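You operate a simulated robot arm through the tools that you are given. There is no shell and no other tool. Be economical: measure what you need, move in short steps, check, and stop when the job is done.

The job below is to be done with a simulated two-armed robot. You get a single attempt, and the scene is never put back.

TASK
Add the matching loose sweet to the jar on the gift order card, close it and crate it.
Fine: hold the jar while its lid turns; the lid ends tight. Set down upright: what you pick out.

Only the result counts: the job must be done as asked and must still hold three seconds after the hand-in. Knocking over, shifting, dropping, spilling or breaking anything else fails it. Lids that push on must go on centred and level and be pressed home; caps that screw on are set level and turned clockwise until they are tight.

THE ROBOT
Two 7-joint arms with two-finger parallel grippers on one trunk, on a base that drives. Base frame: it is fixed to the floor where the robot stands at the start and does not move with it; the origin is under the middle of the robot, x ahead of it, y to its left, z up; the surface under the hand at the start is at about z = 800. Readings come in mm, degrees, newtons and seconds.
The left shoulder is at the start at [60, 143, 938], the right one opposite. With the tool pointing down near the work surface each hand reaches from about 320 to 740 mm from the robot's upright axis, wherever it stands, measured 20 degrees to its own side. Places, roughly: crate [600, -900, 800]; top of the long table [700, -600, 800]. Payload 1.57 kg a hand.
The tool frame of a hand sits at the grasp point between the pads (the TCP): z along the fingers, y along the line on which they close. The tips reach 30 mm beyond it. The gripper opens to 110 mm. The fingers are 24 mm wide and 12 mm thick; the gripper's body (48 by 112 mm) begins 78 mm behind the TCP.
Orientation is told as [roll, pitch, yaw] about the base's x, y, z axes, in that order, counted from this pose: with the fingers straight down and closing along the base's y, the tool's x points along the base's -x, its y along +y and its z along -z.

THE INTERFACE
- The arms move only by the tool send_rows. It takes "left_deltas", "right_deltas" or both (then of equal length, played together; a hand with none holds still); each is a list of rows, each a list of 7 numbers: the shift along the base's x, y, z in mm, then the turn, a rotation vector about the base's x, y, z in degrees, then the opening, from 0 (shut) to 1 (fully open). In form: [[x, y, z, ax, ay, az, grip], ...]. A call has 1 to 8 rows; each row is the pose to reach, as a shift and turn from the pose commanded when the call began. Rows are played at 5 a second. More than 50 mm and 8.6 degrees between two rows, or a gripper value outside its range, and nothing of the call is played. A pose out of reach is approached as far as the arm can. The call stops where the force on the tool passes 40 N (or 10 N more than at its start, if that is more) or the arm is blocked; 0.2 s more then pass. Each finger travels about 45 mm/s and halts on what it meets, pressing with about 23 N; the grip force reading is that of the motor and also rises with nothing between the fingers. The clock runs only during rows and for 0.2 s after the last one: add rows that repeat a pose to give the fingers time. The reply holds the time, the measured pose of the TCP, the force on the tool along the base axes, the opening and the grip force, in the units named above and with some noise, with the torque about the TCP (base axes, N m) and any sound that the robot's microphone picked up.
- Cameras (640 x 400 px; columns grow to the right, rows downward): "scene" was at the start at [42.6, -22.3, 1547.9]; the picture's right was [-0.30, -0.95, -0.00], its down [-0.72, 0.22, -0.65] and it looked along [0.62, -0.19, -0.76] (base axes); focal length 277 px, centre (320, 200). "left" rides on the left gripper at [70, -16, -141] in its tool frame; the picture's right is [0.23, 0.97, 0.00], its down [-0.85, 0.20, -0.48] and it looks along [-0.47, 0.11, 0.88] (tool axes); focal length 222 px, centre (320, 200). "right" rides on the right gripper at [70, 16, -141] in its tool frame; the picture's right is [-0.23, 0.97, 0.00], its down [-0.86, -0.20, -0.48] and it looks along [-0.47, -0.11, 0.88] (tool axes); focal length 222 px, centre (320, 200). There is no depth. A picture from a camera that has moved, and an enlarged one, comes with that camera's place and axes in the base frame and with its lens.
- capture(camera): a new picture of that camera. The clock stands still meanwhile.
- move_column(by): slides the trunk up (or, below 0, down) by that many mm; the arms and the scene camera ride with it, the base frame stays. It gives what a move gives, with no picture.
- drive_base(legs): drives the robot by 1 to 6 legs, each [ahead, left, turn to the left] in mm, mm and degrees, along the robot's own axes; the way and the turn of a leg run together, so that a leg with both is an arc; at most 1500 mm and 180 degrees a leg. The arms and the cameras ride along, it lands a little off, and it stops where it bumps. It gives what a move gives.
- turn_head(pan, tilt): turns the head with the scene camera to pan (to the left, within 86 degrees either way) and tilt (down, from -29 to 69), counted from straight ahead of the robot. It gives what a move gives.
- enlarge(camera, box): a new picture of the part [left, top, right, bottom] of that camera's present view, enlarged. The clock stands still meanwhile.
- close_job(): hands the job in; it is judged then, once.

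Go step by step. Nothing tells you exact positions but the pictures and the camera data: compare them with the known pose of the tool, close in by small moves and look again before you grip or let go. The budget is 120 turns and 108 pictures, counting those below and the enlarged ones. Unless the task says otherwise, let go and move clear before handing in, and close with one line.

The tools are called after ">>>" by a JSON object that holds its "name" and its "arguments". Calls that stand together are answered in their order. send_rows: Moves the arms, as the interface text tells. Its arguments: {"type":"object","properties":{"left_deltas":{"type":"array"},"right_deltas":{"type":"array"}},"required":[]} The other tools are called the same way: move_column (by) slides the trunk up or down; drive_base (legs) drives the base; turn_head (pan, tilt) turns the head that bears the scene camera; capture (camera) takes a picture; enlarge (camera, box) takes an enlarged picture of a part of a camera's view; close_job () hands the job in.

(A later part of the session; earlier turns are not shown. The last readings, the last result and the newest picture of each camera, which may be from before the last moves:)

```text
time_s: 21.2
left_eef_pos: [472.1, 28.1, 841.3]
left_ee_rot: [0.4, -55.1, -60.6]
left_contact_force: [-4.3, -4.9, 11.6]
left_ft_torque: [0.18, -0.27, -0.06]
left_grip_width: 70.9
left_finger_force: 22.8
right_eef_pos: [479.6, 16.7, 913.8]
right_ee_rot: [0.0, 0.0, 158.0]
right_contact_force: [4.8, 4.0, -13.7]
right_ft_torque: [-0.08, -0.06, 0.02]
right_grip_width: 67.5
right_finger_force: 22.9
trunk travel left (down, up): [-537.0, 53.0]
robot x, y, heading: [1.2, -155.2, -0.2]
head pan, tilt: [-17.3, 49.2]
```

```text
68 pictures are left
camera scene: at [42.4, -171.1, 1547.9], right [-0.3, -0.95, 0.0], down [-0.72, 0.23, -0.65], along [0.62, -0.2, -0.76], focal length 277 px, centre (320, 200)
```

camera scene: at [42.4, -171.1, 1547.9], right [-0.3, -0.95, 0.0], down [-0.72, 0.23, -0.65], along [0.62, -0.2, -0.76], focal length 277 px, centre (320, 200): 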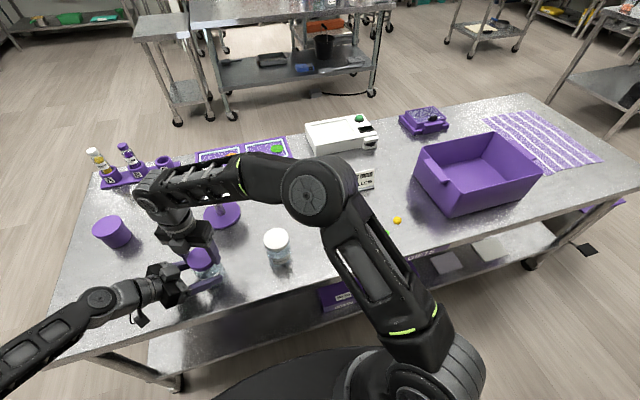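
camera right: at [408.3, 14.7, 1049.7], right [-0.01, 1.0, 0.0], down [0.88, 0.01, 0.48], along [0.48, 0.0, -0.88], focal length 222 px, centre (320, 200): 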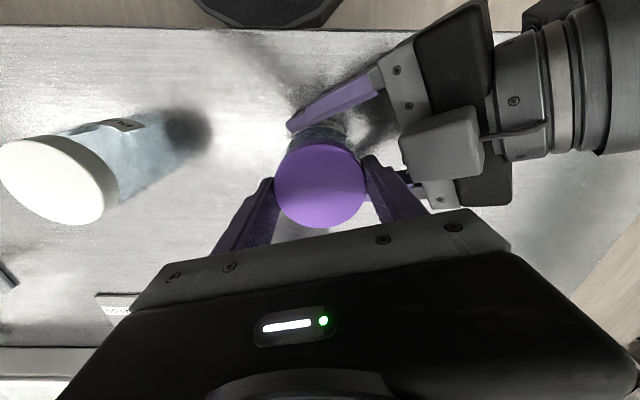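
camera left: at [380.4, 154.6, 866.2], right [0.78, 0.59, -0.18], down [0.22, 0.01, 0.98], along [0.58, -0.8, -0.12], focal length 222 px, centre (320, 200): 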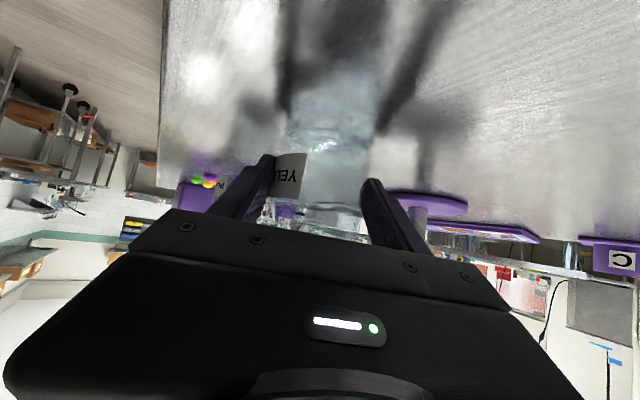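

208° turned and still engaged. I'll try another 48° without rising.

>>> {"name": "send_rows", "arguments": {"right_deltas": [[0, 0, -0.5, 0, 0, 8, 0.4], [0, 0, -0.5, 0, 0, 16, 0.4], [0, 0, -0.5, 0, 0, 24, 0.4], [0, 0, -0.5, 0, 0, 32, 0.4], [0, 0, -0.5, 0, 0, 40, 0.4], [0, 0, -0.5, 0, 0, 48, 0.4]]}}

>>> {"name": "enlarge", "arguments": {"camera": "scene", "box": [120, 170, 280, 320]}}

```text
time_s: 22.6
left_eef_pos: [471.8, 29.0, 841.6]
left_ee_rot: [0.3, -55.1, -60.4]
left_contact_force: [0.0, -8.8, 1.8]
left_ft_torque: [0.46, -0.01, -0.05]
left_grip_width: 71.1
left_finger_force: 23.4
right_eef_pos: [479.4, 15.7, 913.7]
right_ee_rot: [-0.2, 0.1, -154.0]
right_contact_force: [-0.2, 8.5, -2.8]
right_ft_torque: [0.16, -0.01, -0.04]
right_grip_width: 67.4
right_finger_force: 22.6
trunk travel left (down, up): [-537.0, 53.0]
robot x, y, heading: [-2.5, -146.6, -0.5]
head pan, tilt: [-17.3, 49.2]
```

```text
2.67 times, centred on (200, 245) of scene
camera zoom: at [42.4, -171.1, 1547.9], right [-0.3, -0.95, 0.0], down [-0.72, 0.23, -0.65], along [0.62, -0.2, -0.76], focal length 738 px, centre (640, 80)
```

zoom: 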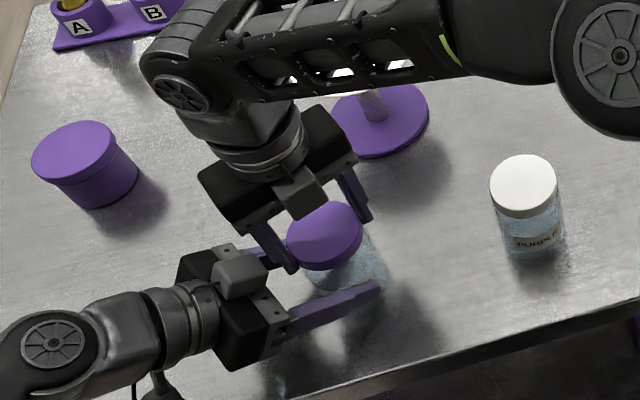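

256° and the arm keeps turning smoothly. Another 56°, then a lift test.

>>> {"name": "send_rows", "arguments": {"right_deltas": [[0, 1, 0.2, 0, 0, 8, 0.4], [0, 1, 0.3, 0, 0, 16, 0.4], [0, 1, 0.4, 0, 0, 24, 0.4], [0, 1, 0.5, 0, 0, 32, 0.4], [0, 1, 0.6, 0, 0, 40, 0.4], [0, 1, 0.7, 0, 0, 48, 0.4], [0, 1, 0.8, 0, 0, 56, 0.4], [0, 1, 2.5, 0, 0, 56, 0.4]]}}

```text
time_s: 23.9
left_eef_pos: [465.5, 26.2, 839.3]
left_ee_rot: [-0.7, -54.8, -60.6]
left_contact_force: [-4.2, -0.5, 2.2]
left_ft_torque: [-0.08, -0.14, -0.07]
left_grip_width: 72.2
left_finger_force: 23.0
right_eef_pos: [465.5, 10.9, 911.4]
right_ee_rot: [1.6, 1.1, -110.3]
right_contact_force: [4.4, 1.1, -0.2]
right_ft_torque: [-0.05, 0.01, 0.04]
right_grip_width: 67.4
right_finger_force: 23.1
right hand out of reach, approached as far as the arm can: row 5, 6
trunk travel left (down, up): [-537.0, 53.0]
robot x, y, heading: [0.6, -150.7, -0.3]
head pan, tilt: [-17.3, 49.2]
stopped in row 6 (right hand): the force on the tool passed its limit at 52 N (the readings are from after the stop); the commanded pose is now the measured one
```

The right wrist met its limit and dragged sideways ~14 mm with 52 N. I need to see the state.

>>> {"name": "capture", "arguments": {"camera": "left"}}

>>> {"name": "enlarge", "arguments": {"camera": "scene", "box": [120, 200, 280, 300]}}

>>> {"name": "capture", "arguments": {"camera": "right"}}

```text
66 pictures are left
camera left: at [376.8, 153.6, 864.5], right [0.79, 0.58, -0.19], down [0.23, 0.01, 0.97], along [0.57, -0.81, -0.13], focal length 222 px, centre (320, 200)
```

left: 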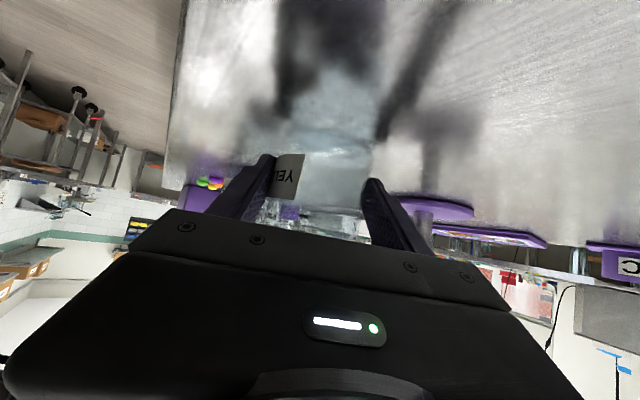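

```text
4.00 times, centred on (200, 250) of scene
camera zoom: at [42.4, -170.8, 1547.9], right [-0.3, -0.95, 0.0], down [-0.72, 0.23, -0.65], along [0.62, -0.2, -0.76], focal length 1106 px, centre (800, 0)
```

zoom: 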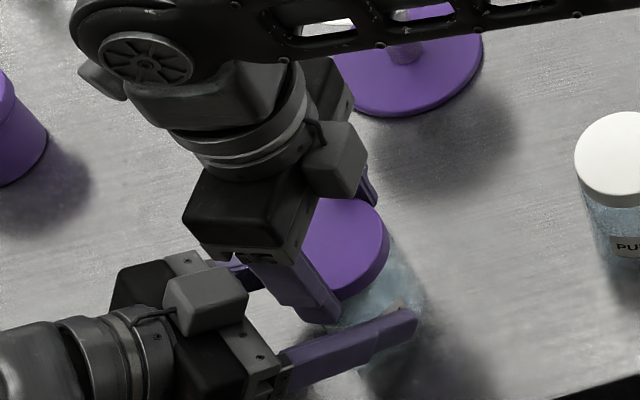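

```text
64 pictures are left
camera right: at [501.7, 69.4, 1053.5], right [0.83, -0.55, 0.02], down [-0.5, -0.74, 0.46], along [-0.23, -0.39, -0.89], focal length 222 px, centre (320, 200)
```

right: 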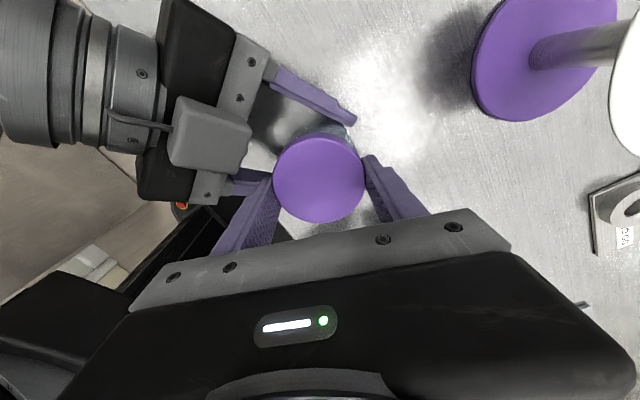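

Everything is still held, just shifted. I'll release the lid, rise clear, and unwind the right wrist for another grip.

>>> {"name": "send_rows", "arguments": {"right_deltas": [[0, 0, 0, 0, 0, 0, 0.6], [0, 0, 0, 0, 0, 0, 0.75], [0, 0, 0, 0, 0, 0, 0.75], [0, 0, 20, 0, 0, -8, 0.75], [0, 0, 40, 0, 0, -16, 0.85], [3, 2, 50, 0, 0, -24, 0.85], [6, 4, 50, 0, 0, -32, 0.85], [10, 4, 50, 0, 0, -40, 0.85]]}}

>>> {"name": "capture", "arguments": {"camera": "right"}}

>>> {"name": "capture", "arguments": {"camera": "left"}}

```text
time_s: 25.5
left_eef_pos: [473.0, 32.6, 840.8]
left_ee_rot: [0.1, -55.0, -60.1]
left_contact_force: [3.0, 1.1, -2.4]
left_ft_torque: [-0.06, 0.16, -0.1]
left_grip_width: 71.0
left_finger_force: 22.7
right_eef_pos: [463.7, 12.2, 955.6]
right_ee_rot: [1.7, -0.5, -139.7]
right_contact_force: [-2.7, -0.5, 0.5]
right_ft_torque: [0.0, 0.1, 0.13]
right_grip_width: 94.3
right_finger_force: 1.1
trunk travel left (down, up): [-537.0, 53.0]
robot x, y, heading: [-1.4, -147.3, -0.3]
head pan, tilt: [-17.3, 49.2]
stopped in row 7 (left hand): the force on the tool passed its limit at 46 N (the readings are from after the stop); the commanded pose is now the measured one
```

```text
63 pictures are left
camera right: at [527.0, 48.1, 1096.6], right [0.46, -0.89, 0.03], down [-0.79, -0.39, 0.48], along [-0.41, -0.24, -0.88], focal length 222 px, centre (320, 200)
```

right: 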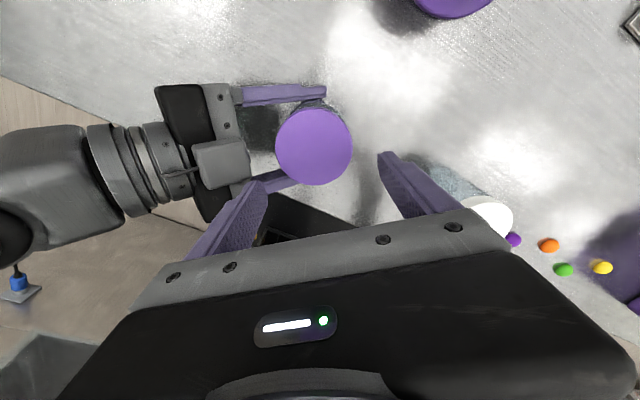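

```text
62 pictures are left
camera left: at [380.7, 157.9, 865.5], right [0.78, 0.6, -0.18], down [0.22, 0.01, 0.97], along [0.59, -0.8, -0.12], focal length 222 px, centre (320, 200)
```

left: 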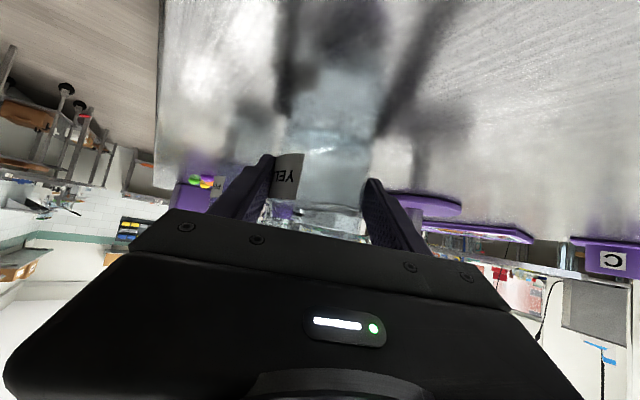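

The right finger brushed the left hand's camera box; jar is still held upright. I'll go straight up and unwind at height.

>>> {"name": "send_rows", "arguments": {"right_deltas": [[0, 0, 40, 0, 0, 0, 0.85], [3, 1, 80, 0, 0, 0, 0.85], [6, 2, 90, 0, 0, -8, 0.85], [9, 2, 90, 0, 0, -16, 0.85], [13, 2, 90, 0, 0, -24, 0.85], [13, 2, 90, 0, 0, -32, 0.85], [13, 2, 90, 0, 0, -40, 0.85], [13, 2, 90, 0, 0, -48, 0.85]]}}

>>> {"name": "send_rows", "arguments": {"right_deltas": [[0, 0, 0, 0, 0, -8, 0.85], [0, 0, 0, 0, 0, -16, 0.85], [0, 0, 0, 0, 0, -24, 0.85], [0, 0, 0, 0, 0, -32, 0.85], [0, 0, 0, 0, 0, -40, 0.85], [0, 0, 0, 0, 0, -48, 0.85], [0, 0, 0, 0, 0, -56, 0.85], [0, 0, 0, 0, 0, -64, 0.85]]}}

>>> {"name": "send_rows", "arguments": {"right_deltas": [[0, 0, 0, 0, 0, -8, 0.85], [0, 0, 0, 0, 0, -16, 0.85], [0, 0, 0, 0, 0, -24, 0.85], [0, 0, 0, 0, 0, -32, 0.85], [0, 0, 0, 0, 0, -40, 0.85], [0, 0, 0, 0, 0, -48, 0.85], [0, 0, 0, 0, 0, -56, 0.85], [0, 0, 0, 0, 0, -64, 0.85]]}}

>>> {"name": "send_rows", "arguments": {"right_deltas": [[0, 0, 0, 0, 0, -8, 0.85], [0, 0, 0, 0, 0, -16, 0.85], [0, 0, 0, 0, 0, -24, 0.85], [0, 0, 0, 0, 0, -32, 0.85], [0, 0, 0, 0, 0, -40, 0.85], [0, 0, 0, 0, 0, -48, 0.85], [0, 0, 0, 0, 0, -56, 0.85], [0, 0, 0, 0, 0, -64, 0.85]]}}

```text
time_s: 27.3
left_eef_pos: [473.6, 30.6, 840.2]
left_ee_rot: [0.1, -54.9, -60.0]
left_contact_force: [0.0, 0.3, -1.0]
left_ft_torque: [-0.01, 0.01, -0.01]
left_grip_width: 71.1
left_finger_force: 23.1
right_eef_pos: [474.0, 12.7, 1046.6]
right_ee_rot: [1.5, 0.0, -167.8]
right_contact_force: [-0.7, -0.6, 0.2]
right_ft_torque: [0.02, -0.01, 0.01]
right_grip_width: 93.6
right_finger_force: 0.0
right hand out of reach, approached as far as the arm can: row 5, 6, 7, 8
trunk travel left (down, up): [-537.0, 53.0]
robot x, y, heading: [-0.3, -151.1, -0.1]
head pan, tilt: [-17.3, 49.2]
```

```text
time_s: 29.1
left_eef_pos: [473.1, 31.3, 841.5]
left_ee_rot: [0.2, -54.9, -60.1]
left_contact_force: [0.2, 0.2, -0.6]
left_ft_torque: [0.02, -0.02, 0.04]
left_grip_width: 71.2
left_finger_force: 23.0
right_eef_pos: [473.2, 6.2, 1068.6]
right_ee_rot: [-1.1, 0.5, 138.3]
right_contact_force: [0.3, 0.4, 1.0]
right_ft_torque: [0.0, -0.04, 0.01]
right_grip_width: 93.5
right_finger_force: 0.1
right hand out of reach, approached as far as the arm can: row 2, 3, 4, 5, 6, 7, 8
trunk travel left (down, up): [-537.0, 53.0]
robot x, y, heading: [-0.2, -146.4, -0.2]
head pan, tilt: [-17.3, 49.2]
```

```text
time_s: 30.9
left_eef_pos: [473.1, 31.7, 841.2]
left_ee_rot: [0.0, -54.9, -60.1]
left_contact_force: [0.3, 1.0, -0.9]
left_ft_torque: [0.0, 0.0, 0.0]
left_grip_width: 70.9
left_finger_force: 23.1
right_eef_pos: [475.0, 6.0, 1068.0]
right_ee_rot: [-1.5, 0.3, 94.3]
right_contact_force: [-0.8, 0.1, 0.2]
right_ft_torque: [0.04, 0.02, 0.02]
right_grip_width: 93.8
right_finger_force: 0.1
right hand out of reach, approached as far as the arm can: row 3, 4, 5, 6, 7, 8
trunk travel left (down, up): [-537.0, 53.0]
robot x, y, heading: [-3.9, -147.6, -0.1]
head pan, tilt: [-17.3, 49.2]
```

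```text
time_s: 32.7
left_eef_pos: [469.8, 30.3, 843.4]
left_ee_rot: [0.5, -54.9, -60.3]
left_contact_force: [-1.1, 0.7, -0.5]
left_ft_torque: [0.04, 0.0, 0.07]
left_grip_width: 70.8
left_finger_force: 23.5
right_eef_pos: [453.5, -32.5, 1121.8]
right_ee_rot: [-4.9, -3.4, 46.2]
right_contact_force: [-1.3, -0.5, 0.3]
right_ft_torque: [0.03, -0.1, 0.01]
right_grip_width: 93.4
right_finger_force: 0.1
right hand out of reach, approached as far as the arm can: row 2, 3, 4, 5, 6, 7, 8
trunk travel left (down, up): [-537.0, 53.0]
robot x, y, heading: [0.1, -146.0, -0.3]
head pan, tilt: [-17.3, 49.2]
```

The right arm reports "out of reach" and has drifted up; some joint is at a limit. I'll look at its posture.

>>> {"name": "capture", "arguments": {"camera": "scene"}}

```text
61 pictures are left
camera scene: at [37.8, -172.6, 1548.1], right [-0.3, -0.95, 0.0], down [-0.72, 0.23, -0.66], along [0.63, -0.2, -0.75], focal length 277 px, centre (320, 200)
```

scene: 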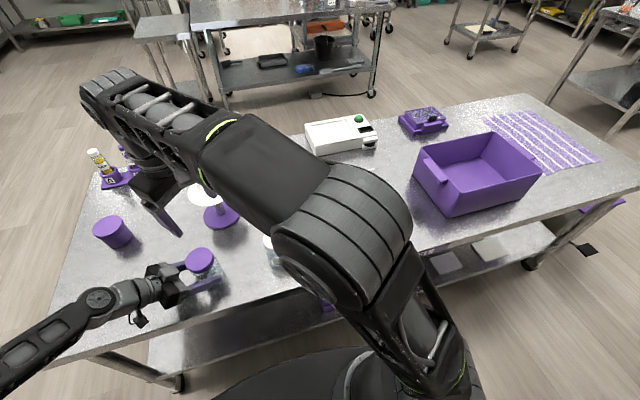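

The elbow is raised and the arm stretched oddly. I'll move the right hand back toward its own side to restore a natural posture.

>>> {"name": "send_rows", "arguments": {"right_deltas": [[0, -40, 0, 2, 1, -6, 0.85], [0, -80, 0, 4, 2, -12, 0.85], [0, -120, 0, 4, 3, -18, 0.85], [0, -160, -5, 4, 3, -24, 0.85], [0, -200, -10, 4, 3, -30, 0.85], [0, -230, -15, 4, 3, -36, 0.85], [0, -230, -20, 4, 3, -42, 0.85]]}}

>>> {"name": "capture", "arguments": {"camera": "scene"}}

```text
time_s: 34.3
left_eef_pos: [473.5, 31.7, 841.1]
left_ee_rot: [0.1, -54.9, -60.0]
left_contact_force: [0.2, -0.2, -0.4]
left_ft_torque: [0.01, 0.0, 0.01]
left_grip_width: 70.8
left_finger_force: 23.0
right_eef_pos: [458.0, -261.6, 1100.5]
right_ee_rot: [-0.1, -2.2, 3.6]
right_contact_force: [0.2, 0.2, 0.0]
right_ft_torque: [0.0, -0.01, -0.01]
right_grip_width: 93.5
right_finger_force: 0.1
trunk travel left (down, up): [-537.0, 53.0]
robot x, y, heading: [-2.8, -151.2, -0.1]
head pan, tilt: [-17.3, 49.2]
```

```text
60 pictures are left
camera scene: at [42.6, -170.9, 1547.9], right [-0.3, -0.95, 0.0], down [-0.72, 0.23, -0.65], along [0.62, -0.2, -0.76], focal length 277 px, centre (320, 200)
```

scene: 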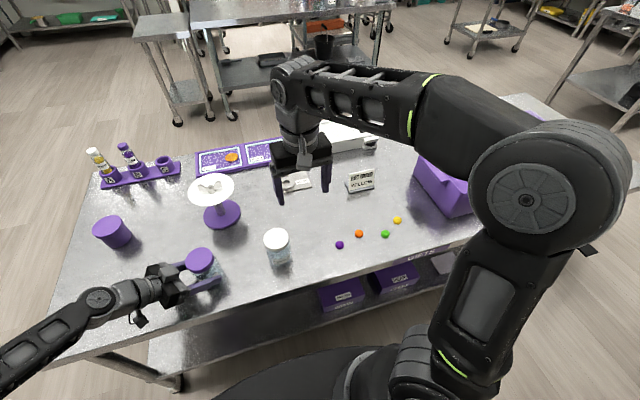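

Posture is natural again. Moving back above the jar, levelled and at yaw ≈ -60.

>>> {"name": "send_rows", "arguments": {"right_deltas": [[3, 35, 0, 0, 0.5, -8, 0.85], [6, 70, 0, 0, 1, -16, 0.85], [9, 105, 0, 0, 1.5, -24, 0.85], [12, 140, 0, 0, 2.2, -32, 0.85], [15, 175, 0, 0, 2.2, -40, 0.85], [18, 210, -10, 0, 2.2, -48, 0.85], [20, 245, -30, 0, 2.2, -56, 0.85], [21, 280, -55, 0, 2.2, -64, 0.85]]}}

>>> {"name": "capture", "arguments": {"camera": "right"}}

```text
time_s: 36.1
left_eef_pos: [473.1, 30.6, 841.4]
left_ee_rot: [0.2, -55.0, -60.1]
left_contact_force: [-0.2, 0.6, -1.3]
left_ft_torque: [0.06, 0.01, 0.0]
left_grip_width: 70.8
left_finger_force: 22.4
right_eef_pos: [478.5, -22.8, 1065.6]
right_ee_rot: [-0.4, 0.0, -51.2]
right_contact_force: [-0.4, -0.8, -0.4]
right_ft_torque: [0.01, 0.02, -0.01]
right_grip_width: 93.6
right_finger_force: 0.0
right hand out of reach, approached as far as the arm can: row 5, 6, 7, 8
trunk travel left (down, up): [-537.0, 53.0]
robot x, y, heading: [-1.0, -149.5, -0.1]
head pan, tilt: [-17.3, 49.2]
```

```text
59 pictures are left
camera right: at [448.1, 42.6, 1206.3], right [0.9, 0.43, -0.01], down [0.38, -0.79, 0.48], along [0.2, -0.44, -0.88], focal length 222 px, centre (320, 200)
```

right: 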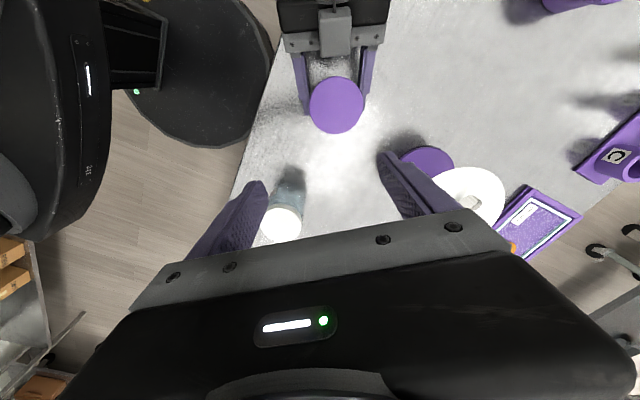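

Nearly there; I'll send a hold row to see where the arm settles.

>>> {"name": "send_rows", "arguments": {"right_deltas": [[0, 0, 0, 0, 0, 4, 0.85], [0, 0, 0, 0, 0, 8, 0.85], [0, 0, 0, 0, 0, 12, 0.85], [0, 0, 0, 0, 0, 12, 0.85]]}}

```text
time_s: 37.1
left_eef_pos: [473.3, 31.9, 840.0]
left_ee_rot: [0.1, -54.8, -60.1]
left_contact_force: [-0.7, -0.9, 0.2]
left_ft_torque: [-0.01, 0.03, 0.01]
left_grip_width: 71.1
left_finger_force: 23.1
right_eef_pos: [475.3, -23.3, 1065.5]
right_ee_rot: [-0.4, 0.0, -39.0]
right_contact_force: [0.9, 0.6, -0.3]
right_ft_torque: [0.0, 0.01, -0.01]
right_grip_width: 93.3
right_finger_force: 0.0
trunk travel left (down, up): [-537.0, 53.0]
robot x, y, heading: [-3.2, -148.2, -0.5]
head pan, tilt: [-17.3, 49.2]
```

The command follows the achieved pose. Now over the jar at yaw ≈ -39.

>>> {"name": "send_rows", "arguments": {"right_deltas": [[1, 20, -10, 0.4, 0, 0, 0.85], [2, 40, -20, 0.4, 0, 0, 0.85], [2, 40, -50, 0.4, 0, 0, 0.85], [2, 40, -50, 0.4, 0, 0, 0.85]]}}

>>> {"name": "capture", "arguments": {"camera": "right"}}

>>> {"name": "enlarge", "arguments": {"camera": "scene", "box": [120, 200, 280, 300]}}

```text
time_s: 38.1
left_eef_pos: [472.6, 30.9, 840.1]
left_ee_rot: [0.1, -54.9, -60.1]
left_contact_force: [0.0, 0.6, -1.3]
left_ft_torque: [0.02, -0.01, -0.03]
left_grip_width: 71.0
left_finger_force: 22.7
right_eef_pos: [479.1, 14.5, 1015.1]
right_ee_rot: [-0.2, 0.2, -39.1]
right_contact_force: [-0.6, 0.9, -0.4]
right_ft_torque: [-0.02, -0.02, 0.01]
right_grip_width: 93.4
right_finger_force: 0.1
trunk travel left (down, up): [-537.0, 53.0]
robot x, y, heading: [0.2, -150.2, -0.1]
head pan, tilt: [-17.3, 49.2]
```

```text
58 pictures are left
camera right: at [435.7, 71.0, 1156.1], right [0.79, 0.61, 0.0], down [0.54, -0.69, 0.48], along [0.29, -0.38, -0.88], focal length 222 px, centre (320, 200)
```

right: 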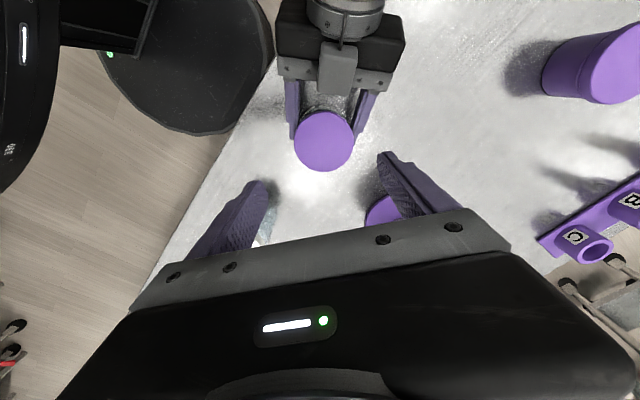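

```text
4.00 times, centred on (200, 250) of scene
camera zoom: at [42.4, -171.0, 1547.9], right [-0.3, -0.95, 0.0], down [-0.72, 0.23, -0.65], along [0.62, -0.2, -0.76], focal length 1106 px, centre (800, 0)
```

zoom: 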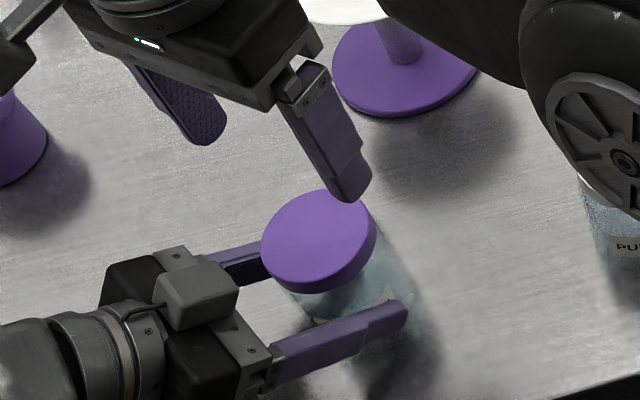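

Lid centre has shifted to about [478,23]. Descending to z≈911 and closing.

>>> {"name": "send_rows", "arguments": {"right_deltas": [[-1, 8.5, -40, 0, 0, 0, 0.9], [-1, 8.5, -75, 0, 0, 0, 0.9], [-1, 8.5, -104, 0, 0, 0, 0.9], [-1, 8.5, -104, 0, 0, 0, 0.7], [-1, 8.5, -104, 0, 0, 0, 0.5], [-1, 8.5, -104, 0, 0, 0, 0.4], [-1, 8.5, -104, 0, 0, 0, 0.4], [-1, 8.5, -104, 0, 0, 0, 0.4]]}}

>>> {"name": "capture", "arguments": {"camera": "right"}}

```text
time_s: 39.9
left_eef_pos: [473.3, 31.5, 839.4]
left_ee_rot: [0.1, -54.9, -60.2]
left_contact_force: [-1.0, 0.2, -0.3]
left_ft_torque: [0.0, -0.06, 0.01]
left_grip_width: 70.9
left_finger_force: 22.6
right_eef_pos: [475.9, 22.3, 912.0]
right_ee_rot: [-0.1, 0.1, -39.1]
right_contact_force: [0.0, 0.6, 0.0]
right_ft_torque: [0.01, -0.01, 0.0]
right_grip_width: 67.6
right_finger_force: 23.3
trunk travel left (down, up): [-537.0, 53.0]
robot x, y, heading: [-2.8, -148.9, 0.1]
head pan, tilt: [-17.3, 49.2]
```

```text
56 pictures are left
camera right: at [434.1, 78.6, 1051.9], right [0.79, 0.61, 0.0], down [0.54, -0.69, 0.48], along [0.29, -0.38, -0.88], focal length 222 px, centre (320, 200)
```

right: 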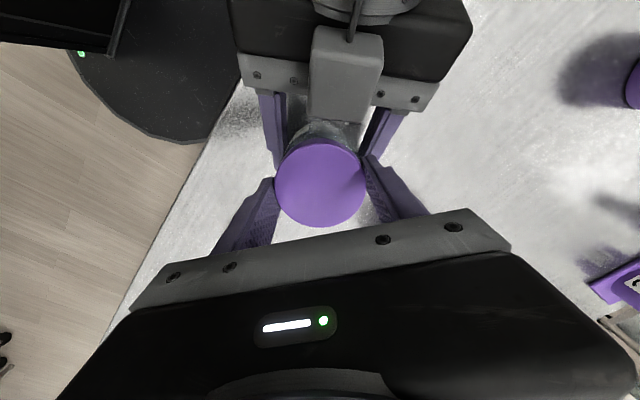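

Gripped with no side force. Test a small lift before turning more.

>>> {"name": "send_rows", "arguments": {"right_deltas": [[0, 0, 1, 0, 0, 0, 0.4], [0, 0, 2.5, 0, 0, 0, 0.4]]}}

```text
time_s: 40.5
left_eef_pos: [471.3, 31.1, 840.2]
left_ee_rot: [0.1, -54.9, -60.1]
left_contact_force: [-0.1, 1.2, -1.5]
left_ft_torque: [-0.03, -0.01, -0.03]
left_grip_width: 70.8
left_finger_force: 23.1
right_eef_pos: [477.0, 23.0, 913.1]
right_ee_rot: [-0.1, 0.2, -39.1]
right_contact_force: [-0.2, -0.5, 0.3]
right_ft_torque: [0.0, 0.01, 0.0]
right_grip_width: 67.3
right_finger_force: 22.9
trunk travel left (down, up): [-537.0, 53.0]
robot x, y, heading: [-0.4, -150.8, -0.2]
head pan, tilt: [-17.3, 49.2]
```

No resistance: the lid is free. Lifting it straight up.

>>> {"name": "send_rows", "arguments": {"right_deltas": [[0, 0, 5, 0, 0, 0, 0.4], [0, 0, 15, 0, 0, 0, 0.4], [0, 0, 40, 0, 0, 0, 0.4], [0, 0, 80, 0, 0, 0, 0.4], [0, 0, 120, 0, 0, 0, 0.4]]}}

>>> {"name": "enlarge", "arguments": {"camera": "scene", "box": [80, 150, 320, 300]}}

>>> {"name": "capture", "arguments": {"camera": "right"}}

```text
time_s: 41.7
left_eef_pos: [472.6, 30.6, 840.9]
left_ee_rot: [0.3, -54.9, -60.1]
left_contact_force: [-0.6, 0.0, -0.8]
left_ft_torque: [0.02, 0.0, -0.01]
left_grip_width: 71.0
left_finger_force: 23.1
right_eef_pos: [477.3, 24.9, 1033.4]
right_ee_rot: [-0.2, 0.1, -39.1]
right_contact_force: [0.2, 0.0, 0.2]
right_ft_torque: [-0.01, -0.02, 0.02]
right_grip_width: 67.8
right_finger_force: 23.3
trunk travel left (down, up): [-537.0, 53.0]
robot x, y, heading: [-0.3, -150.5, -0.4]
head pan, tilt: [-17.3, 49.2]
```

```text
2.67 times, centred on (200, 225) of scene
camera zoom: at [42.3, -171.2, 1547.9], right [-0.3, -0.95, 0.0], down [-0.72, 0.23, -0.65], along [0.62, -0.2, -0.76], focal length 738 px, centre (640, 133)
```

zoom: 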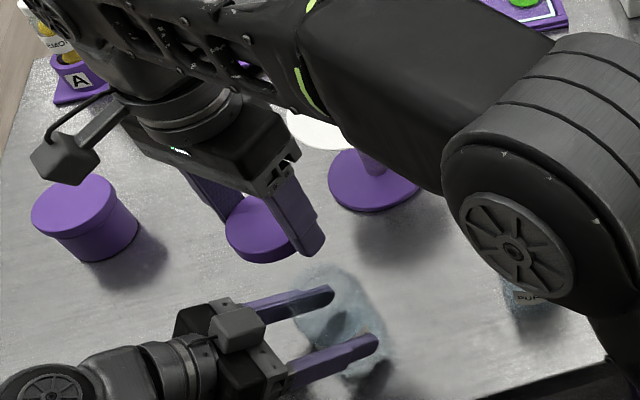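

```text
54 pictures are left
camera right: at [434.5, 80.1, 1173.8], right [0.79, 0.61, 0.0], down [0.54, -0.69, 0.48], along [0.29, -0.38, -0.88], focal length 222 px, centre (320, 200)
```

right: 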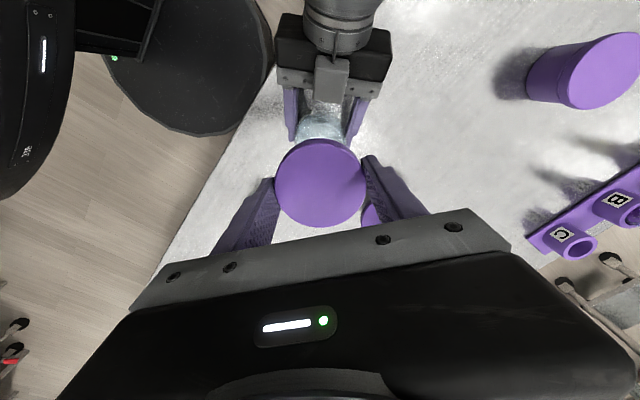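

The lid is off and held level. I'll put it on the free table area at about [560,-260].

>>> {"name": "send_rows", "arguments": {"right_deltas": [[10, -40, 0, 0, 0, 6, 0.4], [22, -82, 0, 0, 0, 12, 0.4], [34, -124, 0, 0, 0, 18, 0.4], [46, -166, 0, 0, 0, 24, 0.4], [58, -208, 0, 0, 0, 30, 0.4], [70, -247, 0, 0, 0, 36, 0.4], [82, -285, 0, 0, 0, 39, 0.4], [82, -285, -45, 0, 0, 39, 0.4]]}}

>>> {"name": "capture", "arguments": {"camera": "right"}}

>>> {"name": "capture", "arguments": {"camera": "scene"}}

```text
time_s: 43.5
left_eef_pos: [472.8, 32.3, 841.0]
left_ee_rot: [0.0, -55.0, -59.9]
left_contact_force: [-0.6, -0.4, -1.5]
left_ft_torque: [-0.02, -0.02, -0.03]
left_grip_width: 70.8
left_finger_force: 23.2
right_eef_pos: [561.7, -262.0, 988.8]
right_ee_rot: [-0.1, 0.2, -0.1]
right_contact_force: [-0.2, -0.1, 0.5]
right_ft_torque: [-0.01, 0.03, 0.0]
right_grip_width: 67.2
right_finger_force: 22.9
trunk travel left (down, up): [-537.0, 53.0]
robot x, y, heading: [-5.0, -145.4, -0.3]
head pan, tilt: [-17.3, 49.2]
```

```text
53 pictures are left
camera right: at [493.5, -245.4, 1129.9], right [0.23, 0.97, 0.0], down [0.86, -0.2, 0.48], along [0.46, -0.11, -0.88], focal length 222 px, centre (320, 200)
```

right: 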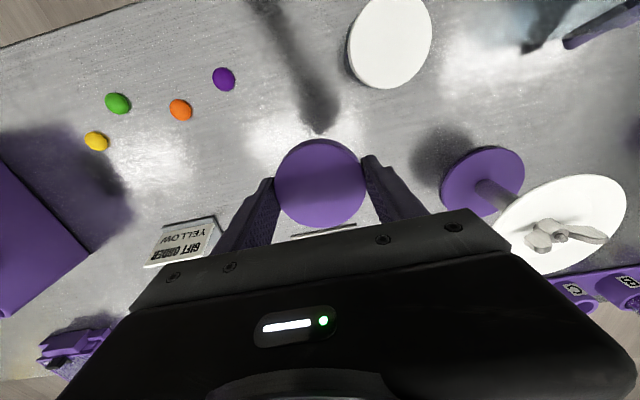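

```text
52 pictures are left
camera scene: at [43.3, -170.8, 1547.9], right [-0.3, -0.95, 0.0], down [-0.72, 0.23, -0.65], along [0.62, -0.2, -0.76], focal length 277 px, centre (320, 200)
```

scene: 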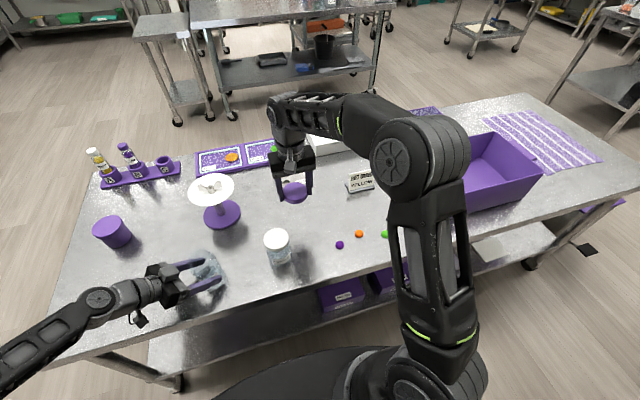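

Area below is clear. Lowering the lid to the table.

>>> {"name": "send_rows", "arguments": {"right_deltas": [[0, 0, -45, 0, 0, 0, 0.4], [0, 0, -90, 0, 0, 0, 0.4], [0, 0, -130, 0, 0, 0, 0.4], [0, 0, -145, 0, 0, 0, 0.4], [0, 0, -152, 0, 0, 0, 0.4], [0, 0, -155, 0, 0, 0, 0.4]]}}

>>> {"name": "enlarge", "arguments": {"camera": "scene", "box": [220, 140, 380, 240]}}

```text
time_s: 44.9
left_eef_pos: [473.2, 30.6, 839.7]
left_ee_rot: [0.0, -54.9, -60.1]
left_contact_force: [-1.0, -0.9, -0.7]
left_ft_torque: [0.05, 0.0, 0.0]
left_grip_width: 70.8
left_finger_force: 22.9
right_eef_pos: [559.0, -261.6, 833.1]
right_ee_rot: [0.0, 0.2, -0.2]
right_contact_force: [0.1, -0.1, 0.7]
right_ft_torque: [0.02, 0.02, -0.02]
right_grip_width: 67.3
right_finger_force: 23.4
trunk travel left (down, up): [-537.0, 53.0]
robot x, y, heading: [-1.4, -147.8, -0.4]
head pan, tilt: [-17.3, 49.2]
```

```text
4.00 times, centred on (300, 190) of scene
camera zoom: at [42.6, -171.1, 1547.9], right [-0.3, -0.95, 0.0], down [-0.72, 0.23, -0.65], along [0.62, -0.2, -0.76], focal length 1106 px, centre (400, 240)
```

zoom: 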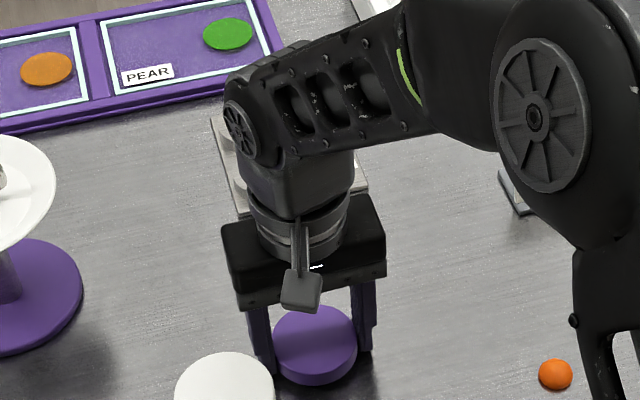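

Almost at the table; edging down to feel contact.

>>> {"name": "send_rows", "arguments": {"right_deltas": [[0, 0, -1, 0, 0, 0, 0.4], [0, 0, -2, 0, 0, 0, 0.4], [0, 0, -3, 0, 0, 0, 0.4], [0, 0, -3.5, 0, 0, 0, 0.4]]}}

```text
time_s: 45.9
left_eef_pos: [472.5, 31.1, 841.0]
left_ee_rot: [0.2, -54.9, -60.2]
left_contact_force: [0.1, 0.7, -0.5]
left_ft_torque: [0.03, 0.02, 0.03]
left_grip_width: 70.8
left_finger_force: 22.8
right_eef_pos: [560.0, -261.7, 831.4]
right_ee_rot: [-0.1, 0.2, 0.0]
right_contact_force: [0.0, -1.0, 3.0]
right_ft_torque: [0.11, -0.04, 0.04]
right_grip_width: 67.3
right_finger_force: 23.6
trunk travel left (down, up): [-537.0, 53.0]
robot x, y, heading: [0.3, -149.3, -0.2]
head pan, tilt: [-17.3, 49.2]
```

Light contact. Releasing the lid and rising.

>>> {"name": "send_rows", "arguments": {"right_deltas": [[0, 0, 0.5, 0, 0, 0, 0.7], [0, 0, 0.5, 0, 0, 0, 0.85], [0, 0, 0.5, 0, 0, 0, 0.85], [0, 0, 40, 0, 0, 0, 0.85], [0, 0, 85, 0, 0, 0, 0.85], [0, 0, 130, 0, 0, 0, 0.85], [0, 0, 175, 0, 0, 0, 0.85]]}}

>>> {"name": "capture", "arguments": {"camera": "right"}}

```text
time_s: 47.5
left_eef_pos: [473.1, 31.7, 841.3]
left_ee_rot: [0.1, -54.8, -60.2]
left_contact_force: [-0.8, 0.5, -0.9]
left_ft_torque: [0.02, 0.0, 0.04]
left_grip_width: 70.9
left_finger_force: 23.2
right_eef_pos: [560.0, -257.5, 1004.5]
right_ee_rot: [0.0, 0.3, -0.1]
right_contact_force: [0.8, 0.2, -0.4]
right_ft_torque: [0.05, -0.02, 0.01]
right_grip_width: 93.4
right_finger_force: 0.0
trunk travel left (down, up): [-537.0, 53.0]
robot x, y, heading: [-0.8, -147.6, -0.3]
head pan, tilt: [-17.3, 49.2]
```

```text
50 pictures are left
camera right: at [491.5, -242.4, 1145.1], right [0.23, 0.97, 0.0], down [0.86, -0.2, 0.48], along [0.46, -0.11, -0.88], focal length 222 px, centre (320, 200)
```

right: 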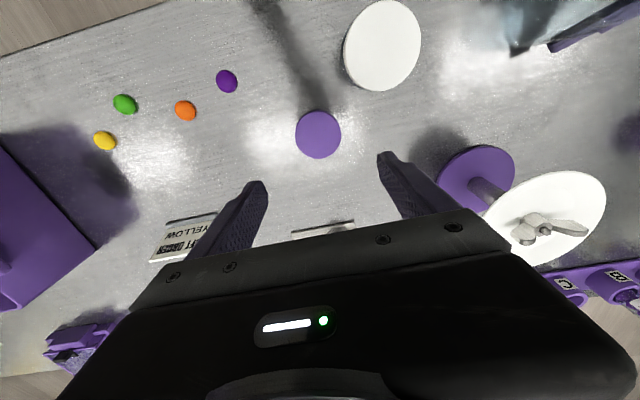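

The lid lies flat on the table at about [560,-261]. Now to the yellow sweet at about [492,-578], turning the hand so that it won't foul the crate wall.

>>> {"name": "send_rows", "arguments": {"right_deltas": [[-8, -40, 0, 0, 0, 8, 0.6], [-17, -80, 0, 0, 0, 16, 0.6], [-25, -120, 0, 0, 0, 24, 0.6], [-34, -160, 0, 0, 0, 32, 0.6], [-43, -200, 0, 0, 0, 40, 0.6], [-51, -240, 0, 0, 0, 48, 0.6], [-60, -280, 0, 0, 0, 56, 0.6], [-68, -320, 0, 0, 0, 64, 0.6]]}}

>>> {"name": "capture", "arguments": {"camera": "right"}}

>>> {"name": "capture", "arguments": {"camera": "scene"}}

```text
time_s: 49.3
left_eef_pos: [471.9, 30.9, 840.4]
left_ee_rot: [0.2, -54.9, -60.1]
left_contact_force: [0.9, -0.5, -0.9]
left_ft_torque: [-0.01, 0.02, 0.02]
left_grip_width: 70.7
left_finger_force: 22.6
right_eef_pos: [490.1, -579.5, 1003.7]
right_ee_rot: [-0.2, 0.2, 64.1]
right_contact_force: [-0.2, -1.4, 1.3]
right_ft_torque: [0.01, -0.03, -0.03]
right_grip_width: 66.0
right_finger_force: 0.0
trunk travel left (down, up): [-537.0, 53.0]
robot x, y, heading: [0.9, -145.1, -0.1]
head pan, tilt: [-17.3, 49.2]
```

```text
49 pictures are left
camera right: at [446.4, -636.2, 1145.6], right [-0.78, 0.63, 0.0], down [0.55, 0.68, 0.48], along [0.3, 0.37, -0.88], focal length 222 px, centre (320, 200)
```

right: 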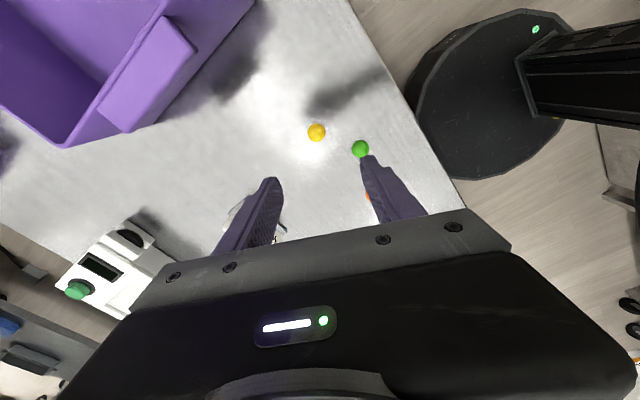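

```text
48 pictures are left
camera scene: at [42.5, -171.9, 1547.9], right [-0.3, -0.95, 0.0], down [-0.72, 0.23, -0.65], along [0.62, -0.2, -0.76], focal length 277 px, centre (320, 200)
```

scene: 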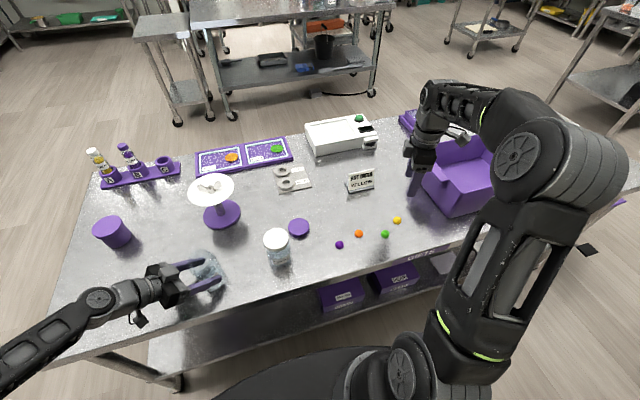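

The yellow sweet is at about [494,-586]. Descending over it with narrower opening, then checking.

>>> {"name": "send_rows", "arguments": {"right_deltas": [[4, -6, -40, 0, 0, 0, 0.5], [4, -6, -80, 0, 0, 0, 0.45], [4, -6, -115, 0, 0, 0, 0.45]]}}

>>> {"name": "capture", "arguments": {"camera": "right"}}

```text
time_s: 50.1
left_eef_pos: [473.9, 30.9, 841.2]
left_ee_rot: [0.0, -54.9, -60.1]
left_contact_force: [-0.2, -0.3, 0.6]
left_ft_torque: [0.03, 0.03, 0.0]
left_grip_width: 71.1
left_finger_force: 23.2
right_eef_pos: [495.0, -586.6, 887.9]
right_ee_rot: [0.0, 0.2, 64.0]
right_contact_force: [-0.1, -0.4, 0.8]
right_ft_torque: [0.0, -0.01, -0.01]
right_grip_width: 49.4
right_finger_force: 0.0
trunk travel left (down, up): [-537.0, 53.0]
robot x, y, heading: [-1.6, -150.0, -0.3]
head pan, tilt: [-17.3, 49.2]
```

```text
47 pictures are left
camera right: at [450.6, -641.5, 1029.4], right [-0.77, 0.63, 0.0], down [0.56, 0.68, 0.48], along [0.3, 0.37, -0.88], focal length 222 px, centre (320, 200)
```

right: 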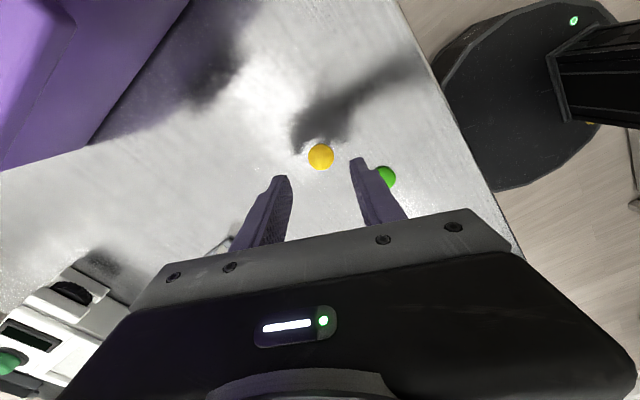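

Well centred. Descending to z≈834 and gripping the sweet.

>>> {"name": "send_rows", "arguments": {"right_deltas": [[-0.5, -1, -30, 0, 0, 0, 0.5], [-0.5, -1, -54, 0, 0, 0, 0.5], [-0.5, -1, -54, 0, 0, 0, 0.3], [-0.5, -1, -54, 0, 0, 0, 0.15], [-0.5, -1, -54, 0, 0, 0, 0.1], [-0.5, -1, -54, 0, 0, 0, 0.1]]}}

>>> {"name": "capture", "arguments": {"camera": "right"}}

```text
time_s: 51.5
left_eef_pos: [472.3, 32.1, 840.6]
left_ee_rot: [0.2, -54.9, -60.1]
left_contact_force: [-0.5, 0.6, -0.1]
left_ft_torque: [0.0, -0.02, -0.02]
left_grip_width: 70.8
left_finger_force: 22.6
right_eef_pos: [493.9, -586.8, 836.2]
right_ee_rot: [-0.2, 0.2, 63.9]
right_contact_force: [-0.6, -0.3, 6.3]
right_ft_torque: [0.01, -0.02, 0.02]
right_grip_width: 16.7
right_finger_force: 22.7
trunk travel left (down, up): [-537.0, 53.0]
robot x, y, heading: [-0.3, -148.6, -0.0]
head pan, tilt: [-17.3, 49.2]
```

```text
46 pictures are left
camera right: at [448.9, -642.4, 976.3], right [-0.77, 0.63, 0.0], down [0.55, 0.68, 0.48], along [0.3, 0.37, -0.88], focal length 222 px, centre (320, 200)
```

right: 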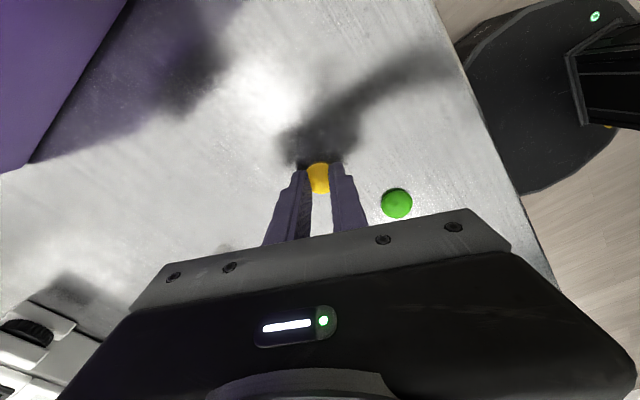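

The sweet is gripped at 16.7 mm. Lifting and looking.

>>> {"name": "send_rows", "arguments": {"right_deltas": [[0, 0, 10, 0, 0, 0, 0.1], [0, 0, 40, 0, 0, 0, 0.1], [0, 0, 85, 0, 0, 0, 0.1], [0, 0, 130, 0, 0, 0, 0.1], [0, 0, 170, 0, 0, 0, 0.1]]}}

>>> {"name": "enlarge", "arguments": {"camera": "right", "box": [220, 100, 440, 240]}}

```text
time_s: 52.7
left_eef_pos: [472.9, 32.3, 841.2]
left_ee_rot: [0.2, -54.9, -60.1]
left_contact_force: [-0.6, 0.8, -1.0]
left_ft_torque: [0.0, -0.01, 0.0]
left_grip_width: 70.8
left_finger_force: 22.7
right_eef_pos: [493.4, -587.0, 1007.9]
right_ee_rot: [-0.1, 0.3, 63.9]
right_contact_force: [-0.4, -0.4, -0.3]
right_ft_torque: [0.02, -0.02, -0.03]
right_grip_width: 10.9
right_finger_force: 0.1
trunk travel left (down, up): [-537.0, 53.0]
robot x, y, heading: [2.0, -146.8, -0.0]
head pan, tilt: [-17.3, 49.2]
```

```text
2.86 times, centred on (330, 170) of right
camera zoom: at [448.3, -642.0, 1147.4], right [-0.78, 0.63, 0.0], down [0.56, 0.68, 0.48], along [0.3, 0.37, -0.88], focal length 635 px, centre (291, 286)
```

zoom: 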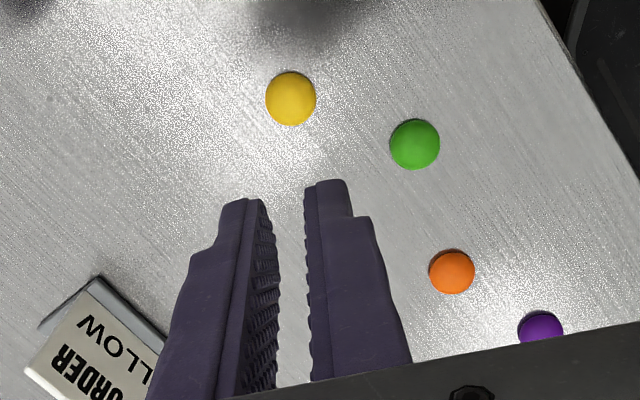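

The sweet slipped out: it's a low lozenge and my fingertips were too high. It's still in place at [493,-586]; I'll retry lower (TCP ≈ 831).

>>> {"name": "send_rows", "arguments": {"right_deltas": [[0, 1, -45, 0, 0, 0, 0.45], [0, 1, -90, 0, 0, 0, 0.45], [0, 1, -135, 0, 0, 0, 0.45], [0, 1, -165, 0, 0, 0, 0.45], [0, 1, -173, 0, 0, 0, 0.45], [0, 1, -175, 0, 0, 0, 0.45]]}}

>>> {"name": "capture", "arguments": {"camera": "right"}}

```text
time_s: 54.1
left_eef_pos: [472.9, 31.7, 839.9]
left_ee_rot: [0.2, -54.9, -60.1]
left_contact_force: [-0.7, 0.2, -0.6]
left_ft_torque: [0.0, 0.01, 0.02]
left_grip_width: 70.8
left_finger_force: 23.0
right_eef_pos: [494.9, -586.2, 830.9]
right_ee_rot: [-0.2, 0.1, 64.0]
right_contact_force: [-1.1, 0.7, -0.5]
right_ft_torque: [0.01, 0.01, -0.01]
right_grip_width: 49.4
right_finger_force: 0.0
trunk travel left (down, up): [-537.0, 53.0]
robot x, y, heading: [0.1, -147.8, -0.2]
head pan, tilt: [-17.3, 49.2]
```

```text
44 pictures are left
camera right: at [450.2, -641.3, 971.3], right [-0.77, 0.63, 0.0], down [0.56, 0.68, 0.48], along [0.3, 0.37, -0.88], focal length 222 px, centre (320, 200)
```

right: 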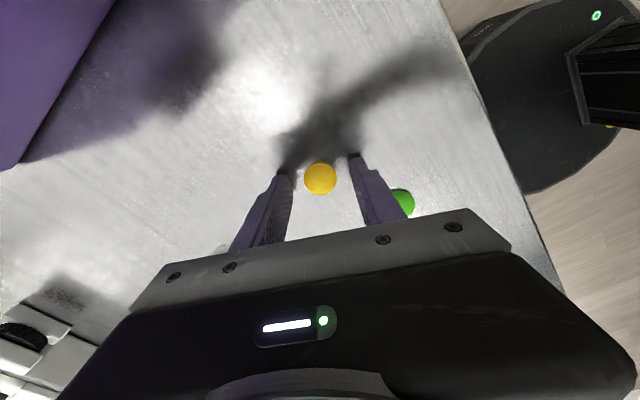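

Centred and low. Closing.

>>> {"name": "send_rows", "arguments": {"right_deltas": [[0, 0, -0.5, 0, 0, 0, 0.35], [0, 0, -0.5, 0, 0, 0, 0.25], [0, 0, -0.5, 0, 0, 0, 0.17], [0, 0, -0.5, 0, 0, 0, 0.12], [0, 0, -0.5, 0, 0, 0, 0.12]]}}

```text
time_s: 55.3
left_eef_pos: [472.2, 30.5, 840.6]
left_ee_rot: [0.1, -54.9, -60.1]
left_contact_force: [-0.4, -0.4, -0.1]
left_ft_torque: [0.01, 0.0, 0.01]
left_grip_width: 70.6
left_finger_force: 23.0
right_eef_pos: [495.8, -586.8, 830.0]
right_ee_rot: [-0.2, 0.3, 64.0]
right_contact_force: [-0.2, -0.1, 0.1]
right_ft_torque: [0.04, -0.01, 0.0]
right_grip_width: 23.1
right_finger_force: 23.3
trunk travel left (down, up): [-537.0, 53.0]
robot x, y, heading: [3.2, -150.7, -0.3]
head pan, tilt: [-17.3, 49.2]
```

Held at 23.1 mm. Lifting.

>>> {"name": "send_rows", "arguments": {"right_deltas": [[0, 0, 10, 0, 0, 0, 0.12], [0, 0, 40, 0, 0, 0, 0.12], [0, 0, 85, 0, 0, 0, 0.12], [0, 0, 130, 0, 0, 0, 0.12], [0, 0, 175, 0, 0, 0, 0.12]]}}

>>> {"name": "enlarge", "arguments": {"camera": "right", "box": [220, 100, 440, 240]}}

```text
time_s: 56.5
left_eef_pos: [472.5, 31.7, 842.2]
left_ee_rot: [0.2, -54.9, -60.1]
left_contact_force: [-0.2, 0.0, -1.1]
left_ft_torque: [0.01, 0.01, -0.02]
left_grip_width: 70.8
left_finger_force: 22.7
right_eef_pos: [495.0, -583.9, 1008.4]
right_ee_rot: [-0.1, 0.3, 63.9]
right_contact_force: [0.1, 1.5, 0.1]
right_ft_torque: [0.02, 0.01, -0.01]
right_grip_width: 24.5
right_finger_force: 22.7
trunk travel left (down, up): [-537.0, 53.0]
robot x, y, heading: [-0.6, -152.5, 0.0]
head pan, tilt: [-17.3, 49.2]
```

```text
2.86 times, centred on (330, 170) of right
camera zoom: at [450.1, -638.3, 1148.8], right [-0.78, 0.63, 0.0], down [0.55, 0.68, 0.48], along [0.3, 0.37, -0.88], focal length 635 px, centre (291, 286)
```

zoom: 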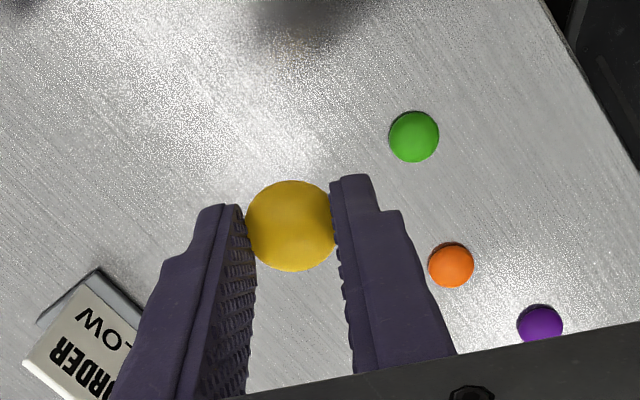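

Sweet held firmly. Carrying it to above the jar mouth.

>>> {"name": "send_rows", "arguments": {"right_deltas": [[-1, 43, 0, 0, 0, -7, 0.12], [-2, 86, 0, 0, 0, -14, 0.12], [-3, 129, 0, 0, 0, -21, 0.12], [-4, 172, 0, 0, 0, -28, 0.12], [-5, 215, 0, 0, 0, -35, 0.12], [-6, 258, 0, 0, 0, -42, 0.12], [-7, 301, 0, 0, 0, -49, 0.12], [-8, 344, 0, 0, 0, -56, 0.12]]}}

>>> {"name": "send_rows", "arguments": {"right_deltas": [[-1, 43, 0, 0, 0, -4, 0.12], [-2, 86, 0, 0, 0, -8, 0.12], [-3, 129, 0, 0, 0, -12, 0.12], [-5, 172, 0, 0, 0, -16, 0.12], [-7, 215, 0, 0, 0, -20, 0.12], [-9, 258, 0, 0, 0, -24, 0.12]]}}

>>> {"name": "capture", "arguments": {"camera": "right"}}

```text
time_s: 58.3
left_eef_pos: [473.3, 31.8, 840.0]
left_ee_rot: [0.1, -54.8, -59.9]
left_contact_force: [0.0, 0.3, -0.1]
left_ft_torque: [0.04, -0.02, 0.02]
left_grip_width: 70.7
left_finger_force: 22.9
right_eef_pos: [488.5, -241.6, 1006.8]
right_ee_rot: [-0.2, 0.2, 8.0]
right_contact_force: [-0.3, 0.5, -0.5]
right_ft_torque: [-0.04, 0.03, 0.0]
right_grip_width: 24.7
right_finger_force: 22.9
trunk travel left (down, up): [-537.0, 53.0]
robot x, y, heading: [0.2, -151.5, -0.3]
head pan, tilt: [-17.3, 49.2]
```

```text
time_s: 59.7
left_eef_pos: [472.3, 32.4, 840.8]
left_ee_rot: [0.2, -54.9, -59.9]
left_contact_force: [-0.1, -0.3, -0.2]
left_ft_torque: [0.0, -0.03, 0.03]
left_grip_width: 70.9
left_finger_force: 23.0
right_eef_pos: [478.4, 16.8, 1005.9]
right_ee_rot: [-0.1, 0.2, -16.1]
right_contact_force: [-0.1, 0.3, -0.6]
right_ft_torque: [0.01, -0.01, 0.03]
right_grip_width: 24.5
right_finger_force: 23.1
trunk travel left (down, up): [-537.0, 53.0]
robot x, y, heading: [0.9, -146.8, -0.0]
head pan, tilt: [-17.3, 49.2]
```

```text
42 pictures are left
camera right: at [416.8, 51.2, 1146.7], right [0.49, 0.87, 0.0], down [0.77, -0.43, 0.48], along [0.41, -0.24, -0.88], focal length 222 px, centre (320, 200)
```

right: 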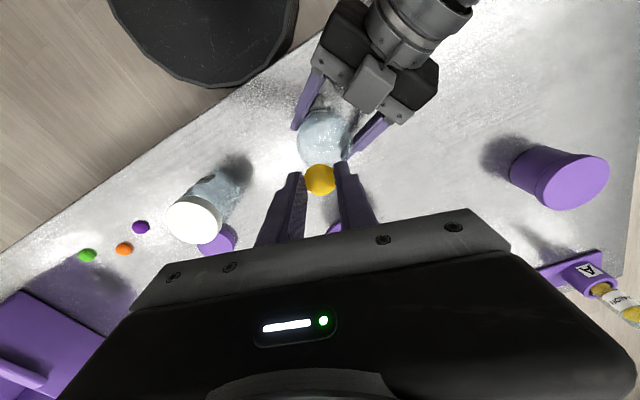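

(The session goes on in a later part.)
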